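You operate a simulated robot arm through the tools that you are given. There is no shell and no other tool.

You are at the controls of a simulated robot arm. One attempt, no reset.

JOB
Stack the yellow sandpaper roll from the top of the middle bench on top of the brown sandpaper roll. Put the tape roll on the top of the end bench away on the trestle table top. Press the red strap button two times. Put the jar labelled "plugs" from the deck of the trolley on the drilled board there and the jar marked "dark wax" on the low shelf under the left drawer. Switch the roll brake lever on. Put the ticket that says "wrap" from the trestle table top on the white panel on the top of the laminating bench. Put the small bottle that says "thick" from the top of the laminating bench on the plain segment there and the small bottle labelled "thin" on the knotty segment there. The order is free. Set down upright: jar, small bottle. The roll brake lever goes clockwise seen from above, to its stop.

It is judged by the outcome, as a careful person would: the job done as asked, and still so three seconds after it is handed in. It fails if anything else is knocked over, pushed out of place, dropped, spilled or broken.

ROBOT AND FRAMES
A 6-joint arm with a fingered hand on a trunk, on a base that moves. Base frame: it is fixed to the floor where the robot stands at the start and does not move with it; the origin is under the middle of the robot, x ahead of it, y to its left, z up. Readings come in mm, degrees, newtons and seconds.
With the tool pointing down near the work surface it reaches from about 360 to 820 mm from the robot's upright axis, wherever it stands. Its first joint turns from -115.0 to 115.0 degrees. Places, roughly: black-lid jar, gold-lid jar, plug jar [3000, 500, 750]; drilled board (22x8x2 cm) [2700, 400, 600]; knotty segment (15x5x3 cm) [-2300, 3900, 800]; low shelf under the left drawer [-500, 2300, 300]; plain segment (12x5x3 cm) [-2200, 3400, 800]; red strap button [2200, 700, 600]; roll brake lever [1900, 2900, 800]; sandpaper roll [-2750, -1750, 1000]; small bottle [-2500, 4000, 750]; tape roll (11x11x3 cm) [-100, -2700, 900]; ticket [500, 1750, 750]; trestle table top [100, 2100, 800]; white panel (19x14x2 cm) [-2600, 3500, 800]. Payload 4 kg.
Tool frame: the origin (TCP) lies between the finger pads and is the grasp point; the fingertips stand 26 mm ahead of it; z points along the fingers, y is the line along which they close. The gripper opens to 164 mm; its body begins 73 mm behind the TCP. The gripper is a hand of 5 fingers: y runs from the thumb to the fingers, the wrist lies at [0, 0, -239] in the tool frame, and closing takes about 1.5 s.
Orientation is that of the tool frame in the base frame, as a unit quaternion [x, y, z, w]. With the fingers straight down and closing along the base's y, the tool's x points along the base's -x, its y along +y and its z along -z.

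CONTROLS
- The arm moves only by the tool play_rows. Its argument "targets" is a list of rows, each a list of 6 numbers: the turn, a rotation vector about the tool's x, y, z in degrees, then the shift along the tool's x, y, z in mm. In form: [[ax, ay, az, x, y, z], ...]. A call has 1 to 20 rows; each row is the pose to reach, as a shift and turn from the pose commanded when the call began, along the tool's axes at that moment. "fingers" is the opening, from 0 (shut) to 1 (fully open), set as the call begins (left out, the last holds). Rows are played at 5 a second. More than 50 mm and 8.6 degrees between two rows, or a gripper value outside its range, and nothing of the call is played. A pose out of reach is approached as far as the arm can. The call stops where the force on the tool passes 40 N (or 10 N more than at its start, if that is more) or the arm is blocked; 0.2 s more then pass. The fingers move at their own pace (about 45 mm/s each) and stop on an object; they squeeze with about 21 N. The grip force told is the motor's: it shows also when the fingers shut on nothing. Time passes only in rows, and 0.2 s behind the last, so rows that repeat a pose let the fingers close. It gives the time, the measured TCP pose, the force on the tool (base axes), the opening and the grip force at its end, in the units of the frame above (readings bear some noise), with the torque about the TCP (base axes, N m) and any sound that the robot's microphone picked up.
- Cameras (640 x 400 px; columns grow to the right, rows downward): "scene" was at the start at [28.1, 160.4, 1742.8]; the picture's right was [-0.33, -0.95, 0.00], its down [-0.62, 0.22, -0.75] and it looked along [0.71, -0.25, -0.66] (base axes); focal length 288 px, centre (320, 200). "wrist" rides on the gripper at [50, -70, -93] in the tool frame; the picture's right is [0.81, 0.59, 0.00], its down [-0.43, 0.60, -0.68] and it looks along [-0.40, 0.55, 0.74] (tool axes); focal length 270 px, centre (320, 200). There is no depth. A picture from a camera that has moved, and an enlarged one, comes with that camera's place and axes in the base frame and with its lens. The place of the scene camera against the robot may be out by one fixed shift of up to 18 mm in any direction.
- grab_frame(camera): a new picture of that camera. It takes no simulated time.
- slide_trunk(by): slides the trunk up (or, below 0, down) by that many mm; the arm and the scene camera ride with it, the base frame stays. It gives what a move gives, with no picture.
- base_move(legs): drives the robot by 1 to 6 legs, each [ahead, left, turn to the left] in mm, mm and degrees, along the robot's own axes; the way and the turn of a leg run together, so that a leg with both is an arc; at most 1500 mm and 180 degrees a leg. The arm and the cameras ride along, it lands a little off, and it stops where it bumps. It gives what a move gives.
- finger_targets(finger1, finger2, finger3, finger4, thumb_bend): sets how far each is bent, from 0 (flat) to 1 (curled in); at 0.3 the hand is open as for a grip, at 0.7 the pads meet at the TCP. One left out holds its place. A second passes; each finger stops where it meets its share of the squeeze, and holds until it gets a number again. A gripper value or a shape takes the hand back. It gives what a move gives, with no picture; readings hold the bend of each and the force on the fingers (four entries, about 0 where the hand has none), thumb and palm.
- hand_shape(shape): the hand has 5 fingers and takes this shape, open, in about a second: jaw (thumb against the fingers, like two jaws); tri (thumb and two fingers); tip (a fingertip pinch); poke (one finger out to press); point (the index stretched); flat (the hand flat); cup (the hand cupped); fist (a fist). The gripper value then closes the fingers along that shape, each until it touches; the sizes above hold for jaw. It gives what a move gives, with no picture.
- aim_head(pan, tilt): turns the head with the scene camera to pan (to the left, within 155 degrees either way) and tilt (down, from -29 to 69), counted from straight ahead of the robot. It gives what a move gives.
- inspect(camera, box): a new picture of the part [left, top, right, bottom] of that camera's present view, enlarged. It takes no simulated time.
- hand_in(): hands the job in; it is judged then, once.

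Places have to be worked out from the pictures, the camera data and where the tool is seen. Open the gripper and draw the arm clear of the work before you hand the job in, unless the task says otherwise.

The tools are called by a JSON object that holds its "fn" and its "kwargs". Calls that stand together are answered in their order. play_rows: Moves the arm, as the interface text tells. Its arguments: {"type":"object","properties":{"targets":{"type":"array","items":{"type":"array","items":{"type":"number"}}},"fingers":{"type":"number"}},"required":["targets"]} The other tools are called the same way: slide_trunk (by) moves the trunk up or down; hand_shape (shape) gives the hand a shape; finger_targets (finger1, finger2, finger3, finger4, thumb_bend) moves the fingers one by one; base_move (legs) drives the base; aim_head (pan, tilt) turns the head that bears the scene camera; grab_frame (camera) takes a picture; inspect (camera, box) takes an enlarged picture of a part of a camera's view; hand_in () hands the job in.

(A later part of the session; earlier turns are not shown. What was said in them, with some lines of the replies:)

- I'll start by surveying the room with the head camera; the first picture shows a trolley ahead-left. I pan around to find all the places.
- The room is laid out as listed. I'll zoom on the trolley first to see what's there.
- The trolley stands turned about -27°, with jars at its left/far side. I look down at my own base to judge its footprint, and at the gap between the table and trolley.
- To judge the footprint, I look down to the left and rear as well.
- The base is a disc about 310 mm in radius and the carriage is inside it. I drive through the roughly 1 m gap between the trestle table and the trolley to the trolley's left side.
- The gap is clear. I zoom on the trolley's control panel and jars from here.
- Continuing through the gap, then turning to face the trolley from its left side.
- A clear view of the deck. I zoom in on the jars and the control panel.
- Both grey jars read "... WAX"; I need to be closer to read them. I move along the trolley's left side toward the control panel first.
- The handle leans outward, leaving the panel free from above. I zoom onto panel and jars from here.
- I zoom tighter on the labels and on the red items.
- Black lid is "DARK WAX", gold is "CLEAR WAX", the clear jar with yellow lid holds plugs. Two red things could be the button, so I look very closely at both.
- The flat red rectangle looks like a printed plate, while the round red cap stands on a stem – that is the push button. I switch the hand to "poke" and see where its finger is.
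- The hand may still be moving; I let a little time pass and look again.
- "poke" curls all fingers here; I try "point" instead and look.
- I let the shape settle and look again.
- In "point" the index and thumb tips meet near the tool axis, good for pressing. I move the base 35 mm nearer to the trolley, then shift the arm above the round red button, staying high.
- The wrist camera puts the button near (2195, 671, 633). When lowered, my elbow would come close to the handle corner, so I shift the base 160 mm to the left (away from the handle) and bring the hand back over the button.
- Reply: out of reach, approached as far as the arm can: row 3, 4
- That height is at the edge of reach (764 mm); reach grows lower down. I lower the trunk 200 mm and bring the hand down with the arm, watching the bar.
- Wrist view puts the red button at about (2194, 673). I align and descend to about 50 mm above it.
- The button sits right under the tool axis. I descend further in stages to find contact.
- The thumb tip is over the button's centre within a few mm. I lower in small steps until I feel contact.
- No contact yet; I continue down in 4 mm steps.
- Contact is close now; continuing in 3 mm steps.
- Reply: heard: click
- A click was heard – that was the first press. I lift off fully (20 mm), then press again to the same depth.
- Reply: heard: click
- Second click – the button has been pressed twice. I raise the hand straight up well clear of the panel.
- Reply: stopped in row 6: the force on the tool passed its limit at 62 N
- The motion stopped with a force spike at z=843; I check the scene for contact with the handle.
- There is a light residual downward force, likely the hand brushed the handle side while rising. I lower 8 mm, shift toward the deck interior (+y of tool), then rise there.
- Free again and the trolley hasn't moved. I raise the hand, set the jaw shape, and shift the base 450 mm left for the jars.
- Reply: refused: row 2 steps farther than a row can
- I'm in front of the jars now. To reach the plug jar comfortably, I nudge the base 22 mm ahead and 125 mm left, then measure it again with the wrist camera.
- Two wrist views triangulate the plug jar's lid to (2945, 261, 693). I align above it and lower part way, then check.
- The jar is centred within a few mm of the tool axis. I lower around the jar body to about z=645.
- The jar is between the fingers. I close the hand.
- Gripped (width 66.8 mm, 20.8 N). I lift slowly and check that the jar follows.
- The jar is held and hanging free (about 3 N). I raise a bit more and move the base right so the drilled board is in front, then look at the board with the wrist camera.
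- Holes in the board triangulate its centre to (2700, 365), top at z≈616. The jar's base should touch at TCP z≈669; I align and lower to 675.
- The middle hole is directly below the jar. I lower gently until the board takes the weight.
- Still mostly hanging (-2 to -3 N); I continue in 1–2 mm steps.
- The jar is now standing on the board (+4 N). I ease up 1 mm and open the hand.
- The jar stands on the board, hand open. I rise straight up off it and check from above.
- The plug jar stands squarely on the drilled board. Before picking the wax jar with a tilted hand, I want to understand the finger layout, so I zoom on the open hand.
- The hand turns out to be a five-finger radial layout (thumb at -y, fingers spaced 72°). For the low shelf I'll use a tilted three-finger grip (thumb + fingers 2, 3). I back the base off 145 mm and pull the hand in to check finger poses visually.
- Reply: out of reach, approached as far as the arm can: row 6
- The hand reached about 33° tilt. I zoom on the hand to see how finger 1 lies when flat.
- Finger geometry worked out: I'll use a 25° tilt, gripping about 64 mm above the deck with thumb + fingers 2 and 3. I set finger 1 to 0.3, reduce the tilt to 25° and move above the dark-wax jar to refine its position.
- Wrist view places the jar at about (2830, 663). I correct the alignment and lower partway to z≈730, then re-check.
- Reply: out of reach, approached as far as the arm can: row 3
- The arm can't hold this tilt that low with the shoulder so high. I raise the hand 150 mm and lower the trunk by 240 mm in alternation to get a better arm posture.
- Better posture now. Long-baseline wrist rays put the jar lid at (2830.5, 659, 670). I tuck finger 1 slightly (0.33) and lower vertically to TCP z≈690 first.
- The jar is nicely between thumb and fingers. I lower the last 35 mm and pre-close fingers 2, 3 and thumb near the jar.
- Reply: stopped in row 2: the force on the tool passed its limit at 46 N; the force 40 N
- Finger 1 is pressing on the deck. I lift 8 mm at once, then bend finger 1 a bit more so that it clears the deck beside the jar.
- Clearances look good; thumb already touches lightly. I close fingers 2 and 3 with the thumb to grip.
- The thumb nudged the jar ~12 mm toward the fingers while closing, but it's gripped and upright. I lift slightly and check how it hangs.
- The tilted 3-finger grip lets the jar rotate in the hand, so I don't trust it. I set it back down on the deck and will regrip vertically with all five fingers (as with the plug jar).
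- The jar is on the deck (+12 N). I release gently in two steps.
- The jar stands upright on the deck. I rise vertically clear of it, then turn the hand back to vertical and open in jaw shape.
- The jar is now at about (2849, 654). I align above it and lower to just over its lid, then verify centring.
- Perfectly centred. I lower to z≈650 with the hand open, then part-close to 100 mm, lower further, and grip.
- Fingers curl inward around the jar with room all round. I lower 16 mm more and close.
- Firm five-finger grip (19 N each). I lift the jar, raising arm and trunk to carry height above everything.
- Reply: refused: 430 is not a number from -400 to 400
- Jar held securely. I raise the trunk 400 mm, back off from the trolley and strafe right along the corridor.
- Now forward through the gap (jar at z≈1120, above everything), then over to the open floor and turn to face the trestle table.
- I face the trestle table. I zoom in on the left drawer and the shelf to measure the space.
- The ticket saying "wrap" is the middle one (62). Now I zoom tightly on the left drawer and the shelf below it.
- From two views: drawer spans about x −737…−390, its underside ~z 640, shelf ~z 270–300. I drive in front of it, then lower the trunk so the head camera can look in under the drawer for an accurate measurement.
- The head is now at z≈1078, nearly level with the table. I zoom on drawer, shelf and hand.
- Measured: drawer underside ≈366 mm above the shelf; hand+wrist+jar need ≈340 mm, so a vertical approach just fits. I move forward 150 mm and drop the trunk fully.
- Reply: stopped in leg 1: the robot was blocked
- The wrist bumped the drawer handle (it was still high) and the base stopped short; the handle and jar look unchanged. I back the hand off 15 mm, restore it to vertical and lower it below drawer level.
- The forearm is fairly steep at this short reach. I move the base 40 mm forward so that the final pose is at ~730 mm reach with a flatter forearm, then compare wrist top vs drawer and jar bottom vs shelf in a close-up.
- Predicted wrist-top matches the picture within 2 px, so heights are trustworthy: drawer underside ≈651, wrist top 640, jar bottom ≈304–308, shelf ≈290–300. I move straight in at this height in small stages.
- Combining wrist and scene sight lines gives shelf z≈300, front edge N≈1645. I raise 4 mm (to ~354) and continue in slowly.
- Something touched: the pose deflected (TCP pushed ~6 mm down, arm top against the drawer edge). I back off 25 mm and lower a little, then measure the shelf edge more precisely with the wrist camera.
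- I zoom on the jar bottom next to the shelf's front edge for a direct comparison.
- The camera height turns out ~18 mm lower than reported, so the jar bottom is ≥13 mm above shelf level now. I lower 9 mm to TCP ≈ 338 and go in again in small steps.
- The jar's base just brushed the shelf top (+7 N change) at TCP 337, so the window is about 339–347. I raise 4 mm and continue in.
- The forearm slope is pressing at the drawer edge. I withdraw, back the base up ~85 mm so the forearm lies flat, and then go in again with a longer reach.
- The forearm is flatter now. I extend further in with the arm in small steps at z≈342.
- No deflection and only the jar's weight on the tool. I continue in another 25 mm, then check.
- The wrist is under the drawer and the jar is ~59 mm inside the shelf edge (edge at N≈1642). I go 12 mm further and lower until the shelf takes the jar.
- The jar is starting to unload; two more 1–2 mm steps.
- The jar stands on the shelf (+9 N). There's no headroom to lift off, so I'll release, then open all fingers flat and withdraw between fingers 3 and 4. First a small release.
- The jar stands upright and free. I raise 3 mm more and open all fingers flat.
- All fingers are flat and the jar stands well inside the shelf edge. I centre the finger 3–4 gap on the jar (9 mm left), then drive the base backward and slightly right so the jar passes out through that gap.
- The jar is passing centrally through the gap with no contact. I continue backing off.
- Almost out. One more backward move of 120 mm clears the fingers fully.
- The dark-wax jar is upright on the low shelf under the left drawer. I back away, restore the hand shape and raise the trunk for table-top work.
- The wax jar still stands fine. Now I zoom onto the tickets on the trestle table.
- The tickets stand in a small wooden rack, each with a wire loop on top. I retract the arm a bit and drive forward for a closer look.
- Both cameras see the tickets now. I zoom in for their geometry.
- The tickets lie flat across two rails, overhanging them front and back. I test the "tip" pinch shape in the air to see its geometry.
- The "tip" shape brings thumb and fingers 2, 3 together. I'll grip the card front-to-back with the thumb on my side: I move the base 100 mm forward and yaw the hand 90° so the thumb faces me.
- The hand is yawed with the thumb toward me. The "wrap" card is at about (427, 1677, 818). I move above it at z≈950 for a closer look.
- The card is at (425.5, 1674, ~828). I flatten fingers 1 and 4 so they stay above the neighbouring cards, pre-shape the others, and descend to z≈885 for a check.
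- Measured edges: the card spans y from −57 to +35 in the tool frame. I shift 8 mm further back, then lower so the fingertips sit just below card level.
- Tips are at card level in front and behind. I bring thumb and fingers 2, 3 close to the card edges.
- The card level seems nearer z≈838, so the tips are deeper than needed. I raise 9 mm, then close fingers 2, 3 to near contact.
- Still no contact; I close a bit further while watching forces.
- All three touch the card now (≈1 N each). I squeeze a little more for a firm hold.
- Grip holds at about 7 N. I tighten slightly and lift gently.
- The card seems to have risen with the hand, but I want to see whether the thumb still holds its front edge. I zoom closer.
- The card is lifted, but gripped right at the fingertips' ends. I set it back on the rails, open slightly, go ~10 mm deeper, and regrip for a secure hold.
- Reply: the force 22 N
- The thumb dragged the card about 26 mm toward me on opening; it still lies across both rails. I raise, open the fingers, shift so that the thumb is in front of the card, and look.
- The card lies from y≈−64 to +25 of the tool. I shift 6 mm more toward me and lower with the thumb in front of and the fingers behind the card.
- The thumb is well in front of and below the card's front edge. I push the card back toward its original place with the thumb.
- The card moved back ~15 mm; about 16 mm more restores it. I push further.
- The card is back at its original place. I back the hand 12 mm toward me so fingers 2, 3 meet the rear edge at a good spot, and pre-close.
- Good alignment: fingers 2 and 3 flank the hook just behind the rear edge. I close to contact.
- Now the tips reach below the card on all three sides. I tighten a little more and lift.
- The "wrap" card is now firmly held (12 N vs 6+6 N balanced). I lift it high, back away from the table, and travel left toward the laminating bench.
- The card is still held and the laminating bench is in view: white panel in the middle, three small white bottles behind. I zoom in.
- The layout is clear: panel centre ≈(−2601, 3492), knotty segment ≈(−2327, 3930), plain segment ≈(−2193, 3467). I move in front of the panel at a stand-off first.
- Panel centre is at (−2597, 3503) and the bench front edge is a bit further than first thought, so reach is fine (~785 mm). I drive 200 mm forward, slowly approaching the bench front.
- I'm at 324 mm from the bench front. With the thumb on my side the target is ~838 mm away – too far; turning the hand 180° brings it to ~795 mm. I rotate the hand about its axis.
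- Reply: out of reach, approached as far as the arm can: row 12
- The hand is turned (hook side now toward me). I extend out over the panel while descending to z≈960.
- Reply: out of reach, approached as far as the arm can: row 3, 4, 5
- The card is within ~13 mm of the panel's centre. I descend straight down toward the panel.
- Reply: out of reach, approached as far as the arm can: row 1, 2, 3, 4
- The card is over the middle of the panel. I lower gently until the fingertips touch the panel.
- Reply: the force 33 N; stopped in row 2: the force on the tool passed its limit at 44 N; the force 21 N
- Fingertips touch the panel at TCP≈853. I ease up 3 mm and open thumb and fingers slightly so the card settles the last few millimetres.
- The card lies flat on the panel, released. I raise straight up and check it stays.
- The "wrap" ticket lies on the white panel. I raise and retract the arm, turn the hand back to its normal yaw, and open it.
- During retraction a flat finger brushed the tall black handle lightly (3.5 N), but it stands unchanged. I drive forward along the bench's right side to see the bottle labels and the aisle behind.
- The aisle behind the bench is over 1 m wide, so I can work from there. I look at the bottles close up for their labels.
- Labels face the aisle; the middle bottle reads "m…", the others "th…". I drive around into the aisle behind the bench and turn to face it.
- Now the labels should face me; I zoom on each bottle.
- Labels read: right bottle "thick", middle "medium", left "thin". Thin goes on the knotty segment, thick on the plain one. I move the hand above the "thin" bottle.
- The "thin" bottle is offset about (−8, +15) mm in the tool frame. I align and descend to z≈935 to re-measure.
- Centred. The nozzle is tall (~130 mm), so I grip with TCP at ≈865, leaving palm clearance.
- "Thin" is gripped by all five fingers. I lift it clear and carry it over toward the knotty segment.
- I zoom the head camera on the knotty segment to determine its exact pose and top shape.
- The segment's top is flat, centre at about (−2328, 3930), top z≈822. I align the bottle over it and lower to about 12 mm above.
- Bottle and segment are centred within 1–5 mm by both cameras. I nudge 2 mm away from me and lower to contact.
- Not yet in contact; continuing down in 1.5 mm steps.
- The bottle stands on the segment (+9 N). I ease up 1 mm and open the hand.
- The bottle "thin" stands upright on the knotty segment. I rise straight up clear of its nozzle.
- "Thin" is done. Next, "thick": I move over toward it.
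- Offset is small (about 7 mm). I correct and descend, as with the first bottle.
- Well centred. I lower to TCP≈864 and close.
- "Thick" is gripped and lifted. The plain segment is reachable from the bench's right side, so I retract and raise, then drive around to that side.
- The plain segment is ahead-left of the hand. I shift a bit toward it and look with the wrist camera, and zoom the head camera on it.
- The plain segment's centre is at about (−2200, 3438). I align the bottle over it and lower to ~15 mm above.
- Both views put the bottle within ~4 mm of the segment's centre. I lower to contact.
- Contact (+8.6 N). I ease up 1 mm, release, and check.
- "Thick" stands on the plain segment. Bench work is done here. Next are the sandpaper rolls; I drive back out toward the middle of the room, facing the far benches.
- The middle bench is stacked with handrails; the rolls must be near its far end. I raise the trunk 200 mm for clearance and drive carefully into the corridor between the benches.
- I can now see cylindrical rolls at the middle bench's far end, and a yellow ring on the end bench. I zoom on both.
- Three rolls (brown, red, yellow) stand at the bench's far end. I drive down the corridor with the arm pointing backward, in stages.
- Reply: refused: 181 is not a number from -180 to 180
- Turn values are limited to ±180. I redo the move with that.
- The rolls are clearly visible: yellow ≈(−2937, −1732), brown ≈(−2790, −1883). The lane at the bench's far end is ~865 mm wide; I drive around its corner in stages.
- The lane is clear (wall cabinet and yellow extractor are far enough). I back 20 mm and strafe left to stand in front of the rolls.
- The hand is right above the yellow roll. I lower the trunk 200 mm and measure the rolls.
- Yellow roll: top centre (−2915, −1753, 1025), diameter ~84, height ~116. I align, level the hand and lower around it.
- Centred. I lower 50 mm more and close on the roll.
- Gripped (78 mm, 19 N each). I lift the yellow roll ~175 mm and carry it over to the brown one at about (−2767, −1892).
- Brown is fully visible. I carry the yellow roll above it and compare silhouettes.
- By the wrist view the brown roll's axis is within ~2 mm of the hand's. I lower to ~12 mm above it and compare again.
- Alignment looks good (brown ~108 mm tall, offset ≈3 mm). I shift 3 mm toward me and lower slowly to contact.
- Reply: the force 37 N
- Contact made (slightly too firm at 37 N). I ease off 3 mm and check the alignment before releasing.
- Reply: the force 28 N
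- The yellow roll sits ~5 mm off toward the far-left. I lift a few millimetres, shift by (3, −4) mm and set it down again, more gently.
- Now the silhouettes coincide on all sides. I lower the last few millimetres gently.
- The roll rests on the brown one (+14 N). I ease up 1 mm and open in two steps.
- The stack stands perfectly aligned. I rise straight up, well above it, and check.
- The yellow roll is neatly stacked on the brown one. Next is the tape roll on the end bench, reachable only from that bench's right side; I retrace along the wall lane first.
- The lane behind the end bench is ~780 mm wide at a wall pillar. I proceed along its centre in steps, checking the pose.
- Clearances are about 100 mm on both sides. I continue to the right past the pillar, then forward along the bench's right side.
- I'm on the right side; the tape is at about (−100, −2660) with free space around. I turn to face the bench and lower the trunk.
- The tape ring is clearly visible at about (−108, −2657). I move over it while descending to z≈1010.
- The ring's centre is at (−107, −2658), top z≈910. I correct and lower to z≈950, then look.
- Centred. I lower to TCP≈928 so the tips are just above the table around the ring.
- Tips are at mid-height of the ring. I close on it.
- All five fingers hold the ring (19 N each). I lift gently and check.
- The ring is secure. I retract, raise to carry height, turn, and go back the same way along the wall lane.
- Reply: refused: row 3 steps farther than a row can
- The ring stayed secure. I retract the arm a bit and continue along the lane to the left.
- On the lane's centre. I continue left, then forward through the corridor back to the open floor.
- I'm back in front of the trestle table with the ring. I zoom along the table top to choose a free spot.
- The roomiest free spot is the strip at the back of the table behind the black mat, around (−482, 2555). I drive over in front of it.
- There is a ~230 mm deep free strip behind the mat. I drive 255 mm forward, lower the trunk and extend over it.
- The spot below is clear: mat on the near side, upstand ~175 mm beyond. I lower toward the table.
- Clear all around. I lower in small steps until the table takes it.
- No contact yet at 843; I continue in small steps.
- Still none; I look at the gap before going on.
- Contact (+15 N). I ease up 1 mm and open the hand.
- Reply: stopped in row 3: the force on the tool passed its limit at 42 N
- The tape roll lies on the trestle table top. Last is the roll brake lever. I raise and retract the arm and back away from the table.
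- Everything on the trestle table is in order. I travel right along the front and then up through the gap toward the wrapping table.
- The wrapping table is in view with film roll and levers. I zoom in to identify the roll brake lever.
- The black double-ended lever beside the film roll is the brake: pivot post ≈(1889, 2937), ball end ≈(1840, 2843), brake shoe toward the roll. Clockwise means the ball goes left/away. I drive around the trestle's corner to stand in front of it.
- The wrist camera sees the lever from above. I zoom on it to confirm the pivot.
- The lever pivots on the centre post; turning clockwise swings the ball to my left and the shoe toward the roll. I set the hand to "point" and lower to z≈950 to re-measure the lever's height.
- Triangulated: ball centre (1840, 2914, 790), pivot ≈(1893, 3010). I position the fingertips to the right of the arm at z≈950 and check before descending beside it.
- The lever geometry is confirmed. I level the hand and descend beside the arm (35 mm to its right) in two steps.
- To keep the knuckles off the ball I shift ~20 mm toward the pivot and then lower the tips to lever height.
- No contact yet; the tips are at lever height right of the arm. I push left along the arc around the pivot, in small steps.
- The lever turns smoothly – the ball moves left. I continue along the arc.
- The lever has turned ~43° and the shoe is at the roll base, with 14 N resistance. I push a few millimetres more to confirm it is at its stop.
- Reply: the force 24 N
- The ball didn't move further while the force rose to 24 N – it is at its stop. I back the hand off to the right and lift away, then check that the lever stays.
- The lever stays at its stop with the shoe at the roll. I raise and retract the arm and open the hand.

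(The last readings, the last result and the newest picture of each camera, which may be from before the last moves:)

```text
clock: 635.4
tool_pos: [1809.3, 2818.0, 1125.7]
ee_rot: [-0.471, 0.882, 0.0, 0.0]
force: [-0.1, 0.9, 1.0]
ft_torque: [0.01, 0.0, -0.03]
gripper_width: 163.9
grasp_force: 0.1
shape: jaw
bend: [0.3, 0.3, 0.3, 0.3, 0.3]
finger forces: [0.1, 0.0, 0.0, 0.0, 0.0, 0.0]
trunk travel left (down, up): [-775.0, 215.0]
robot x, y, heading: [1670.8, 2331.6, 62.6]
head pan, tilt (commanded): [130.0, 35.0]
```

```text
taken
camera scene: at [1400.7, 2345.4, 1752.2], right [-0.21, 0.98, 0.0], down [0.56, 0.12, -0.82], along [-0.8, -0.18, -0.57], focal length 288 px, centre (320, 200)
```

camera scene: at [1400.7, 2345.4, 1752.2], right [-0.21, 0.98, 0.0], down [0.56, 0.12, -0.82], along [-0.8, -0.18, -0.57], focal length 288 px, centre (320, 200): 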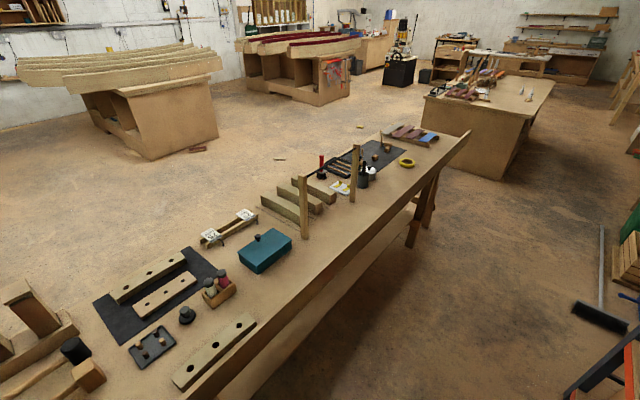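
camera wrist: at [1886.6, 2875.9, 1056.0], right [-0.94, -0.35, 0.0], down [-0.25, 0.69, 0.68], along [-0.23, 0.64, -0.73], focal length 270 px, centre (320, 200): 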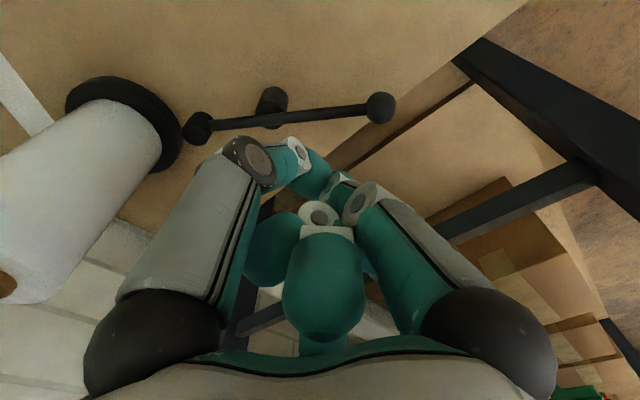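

All looks in order. I zoom once on the trolley and on the laminating bench to confirm the placed items still stand.

{"fn": "inspect", "kwargs": {"camera": "scene", "box": [380, 60, 560, 190]}}

{"fn": "aim_head", "kwargs": {"pan": -122, "tilt": 30}}

{"fn": "inspect", "kwargs": {"camera": "scene", "box": [240, 135, 400, 240]}}

{"fn": "aim_head", "kwargs": {"pan": -10, "tilt": 50}}

{"fn": "inspect", "kwargs": {"camera": "scene", "box": [270, 150, 400, 270]}}

```text
3.08 times, centred on (470, 125) of scene
camera zoom: at [1400.7, 2345.4, 1752.2], right [-0.21, 0.98, 0.0], down [0.56, 0.12, -0.82], along [-0.8, -0.18, -0.57], focal length 887 px, centre (-142, 431)
```

zoom: 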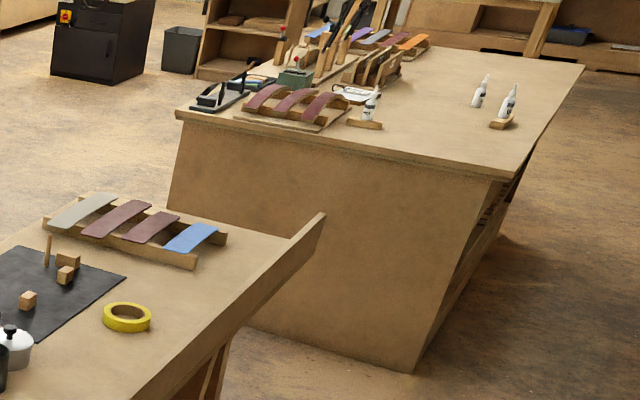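

```text
clock: 638.9
tool_pos: [1808.6, 2818.5, 1127.1]
ee_rot: [-0.471, 0.882, 0.0, 0.001]
force: [0.3, 0.5, 0.3]
ft_torque: [-0.01, -0.01, 0.0]
gripper_width: 164.0
grasp_force: 0.1
shape: jaw
bend: [0.3, 0.3, 0.3, 0.3, 0.3]
finger forces: [0.0, 0.0, 0.0, 0.0, 0.1, 0.1]
trunk travel left (down, up): [-775.0, 215.0]
robot x, y, heading: [1669.3, 2327.3, 62.4]
head pan, tilt (commanded): [-122.0, 30.0]
```

```text
3.81 times, centred on (320, 188) of scene
camera zoom: at [1532.5, 2286.3, 1760.0], right [-0.86, -0.51, 0.0], down [-0.25, 0.43, -0.87], along [0.44, -0.75, -0.5], focal length 1098 px, centre (320, 248)
```

zoom: 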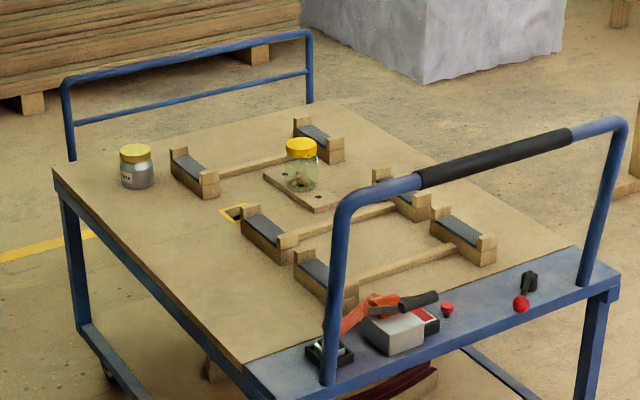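

```text
clock: 640.8
tool_pos: [1809.0, 2817.9, 1125.6]
ee_rot: [-0.471, 0.882, 0.0, 0.001]
force: [-0.1, 0.0, -0.1]
ft_torque: [-0.03, -0.01, -0.01]
gripper_width: 163.8
grasp_force: 0.0
shape: jaw
bend: [0.3, 0.3, 0.3, 0.3, 0.3]
finger forces: [0.0, 0.0, 0.1, 0.1, 0.1, 0.0]
trunk travel left (down, up): [-775.0, 215.0]
robot x, y, heading: [1669.4, 2329.0, 62.4]
head pan, tilt (commanded): [-10.0, 50.0]
```

```text
3.33 times, centred on (335, 210) of scene
camera zoom: at [1533.8, 2425.2, 1730.5], right [0.79, -0.61, 0.0], down [-0.47, -0.61, -0.64], along [0.39, 0.51, -0.77], focal length 961 px, centre (270, 167)
```

zoom: 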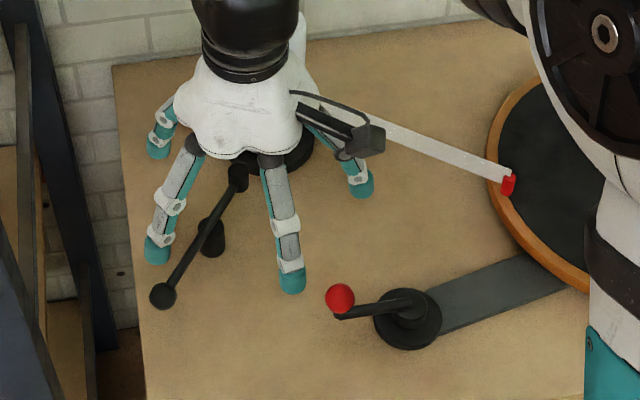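

Everything is in place: plug jar on the board, bottles, ticket, tape, stack and lever. I draw the arm fully clear of the wrapping table before handing in.

{"fn": "play_rows", "kwargs": {"targets": [[0, 0, 0, 30, 0, -10], [0, 0, 0, 60, 0, -20], [0, 0, 0, 85, 0, -25]]}}

{"fn": "base_move", "kwargs": {"legs": [[-85, 0, 0]]}}

{"fn": "inspect", "kwargs": {"camera": "scene", "box": [270, 130, 400, 250]}}

```text
clock: 641.6
tool_pos: [1763.6, 2746.8, 1151.8]
ee_rot: [-0.47, 0.883, 0.001, 0.0]
force: [0.3, -0.3, 0.2]
ft_torque: [-0.01, -0.02, 0.01]
gripper_width: 164.0
grasp_force: 0.0
shape: jaw
bend: [0.3, 0.3, 0.3, 0.3, 0.3]
finger forces: [0.0, 0.1, 0.0, 0.0, 0.1, 0.1]
trunk travel left (down, up): [-775.0, 215.0]
robot x, y, heading: [1673.3, 2332.9, 62.2]
head pan, tilt (commanded): [-10.0, 50.0]
```

```text
clock: 642.7
tool_pos: [1723.4, 2671.2, 1152.3]
ee_rot: [-0.471, 0.882, 0.0, 0.001]
force: [-1.2, -0.1, -0.2]
ft_torque: [0.03, -0.05, 0.01]
gripper_width: 163.8
grasp_force: 0.1
shape: jaw
bend: [0.3, 0.3, 0.3, 0.3, 0.3]
finger forces: [0.1, 0.1, 0.0, 0.0, 0.1, 0.0]
trunk travel left (down, up): [-775.0, 215.0]
robot x, y, heading: [1628.1, 2256.0, 62.3]
head pan, tilt (commanded): [-10.0, 50.0]
```

```text
3.33 times, centred on (335, 190) of scene
camera zoom: at [1493.6, 2348.4, 1730.5], right [0.79, -0.61, 0.0], down [-0.47, -0.61, -0.64], along [0.39, 0.51, -0.77], focal length 961 px, centre (270, 233)
```

zoom: 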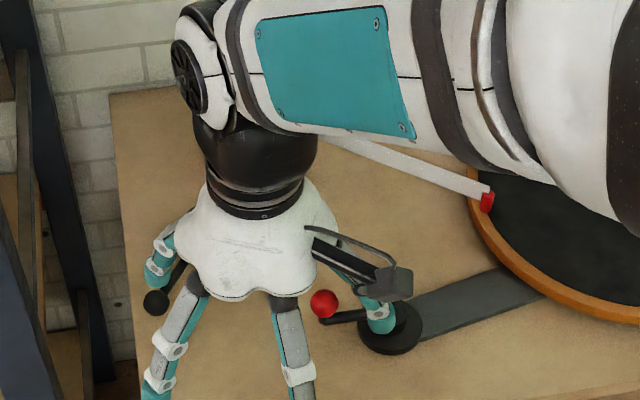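

The arm is clear of the table, the hand is open and empty, and all subtasks are done. I hand the job in.

{"fn": "hand_in", "kwargs": {}}

```text
The job is handed in.
```

The job is handed in. I finished every subtask, but I have no verdict back yet.

- **Sandpaper rolls:** the yellow roll stands squarely on the brown one.
- **Tape roll:** it lies on the trestle table top, on the free strip behind the black mat.
- **Strap button:** I pressed it twice, and a click was heard each time. There were two red items on the panel. I took the round cap on a stem as the button, because the flat red rectangle looked like a printed plate.
- **Jars:** "plugs" stands on the drilled board. "Dark wax" stands on the low shelf under the left drawer.
- **Roll brake lever:** I turned it clockwise until it stopped moving and the force rose. It stayed there when I let go.
- **Ticket:** "wrap" lies on the white panel.
- **Bottles:** "thick" stands on the plain segment and "thin" on the knotty one.

Before handing in I looked again at most of these and they were still in place. I did not recheck the stacked rolls or the dark wax jar at the very end.

There were a few light contacts along the way:

- The hand caught briefly near the trolley handle (a 62 N spike).
- The wrist bumped the left drawer handle and pressed against the drawer edge.
- One finger brushed a tall black handle on the laminating bench.
- The "wrap" ticket slid about 26 mm while I was gripping it. I pushed it back before lifting it.

Nothing else looked moved or knocked over in the pictures afterwards.
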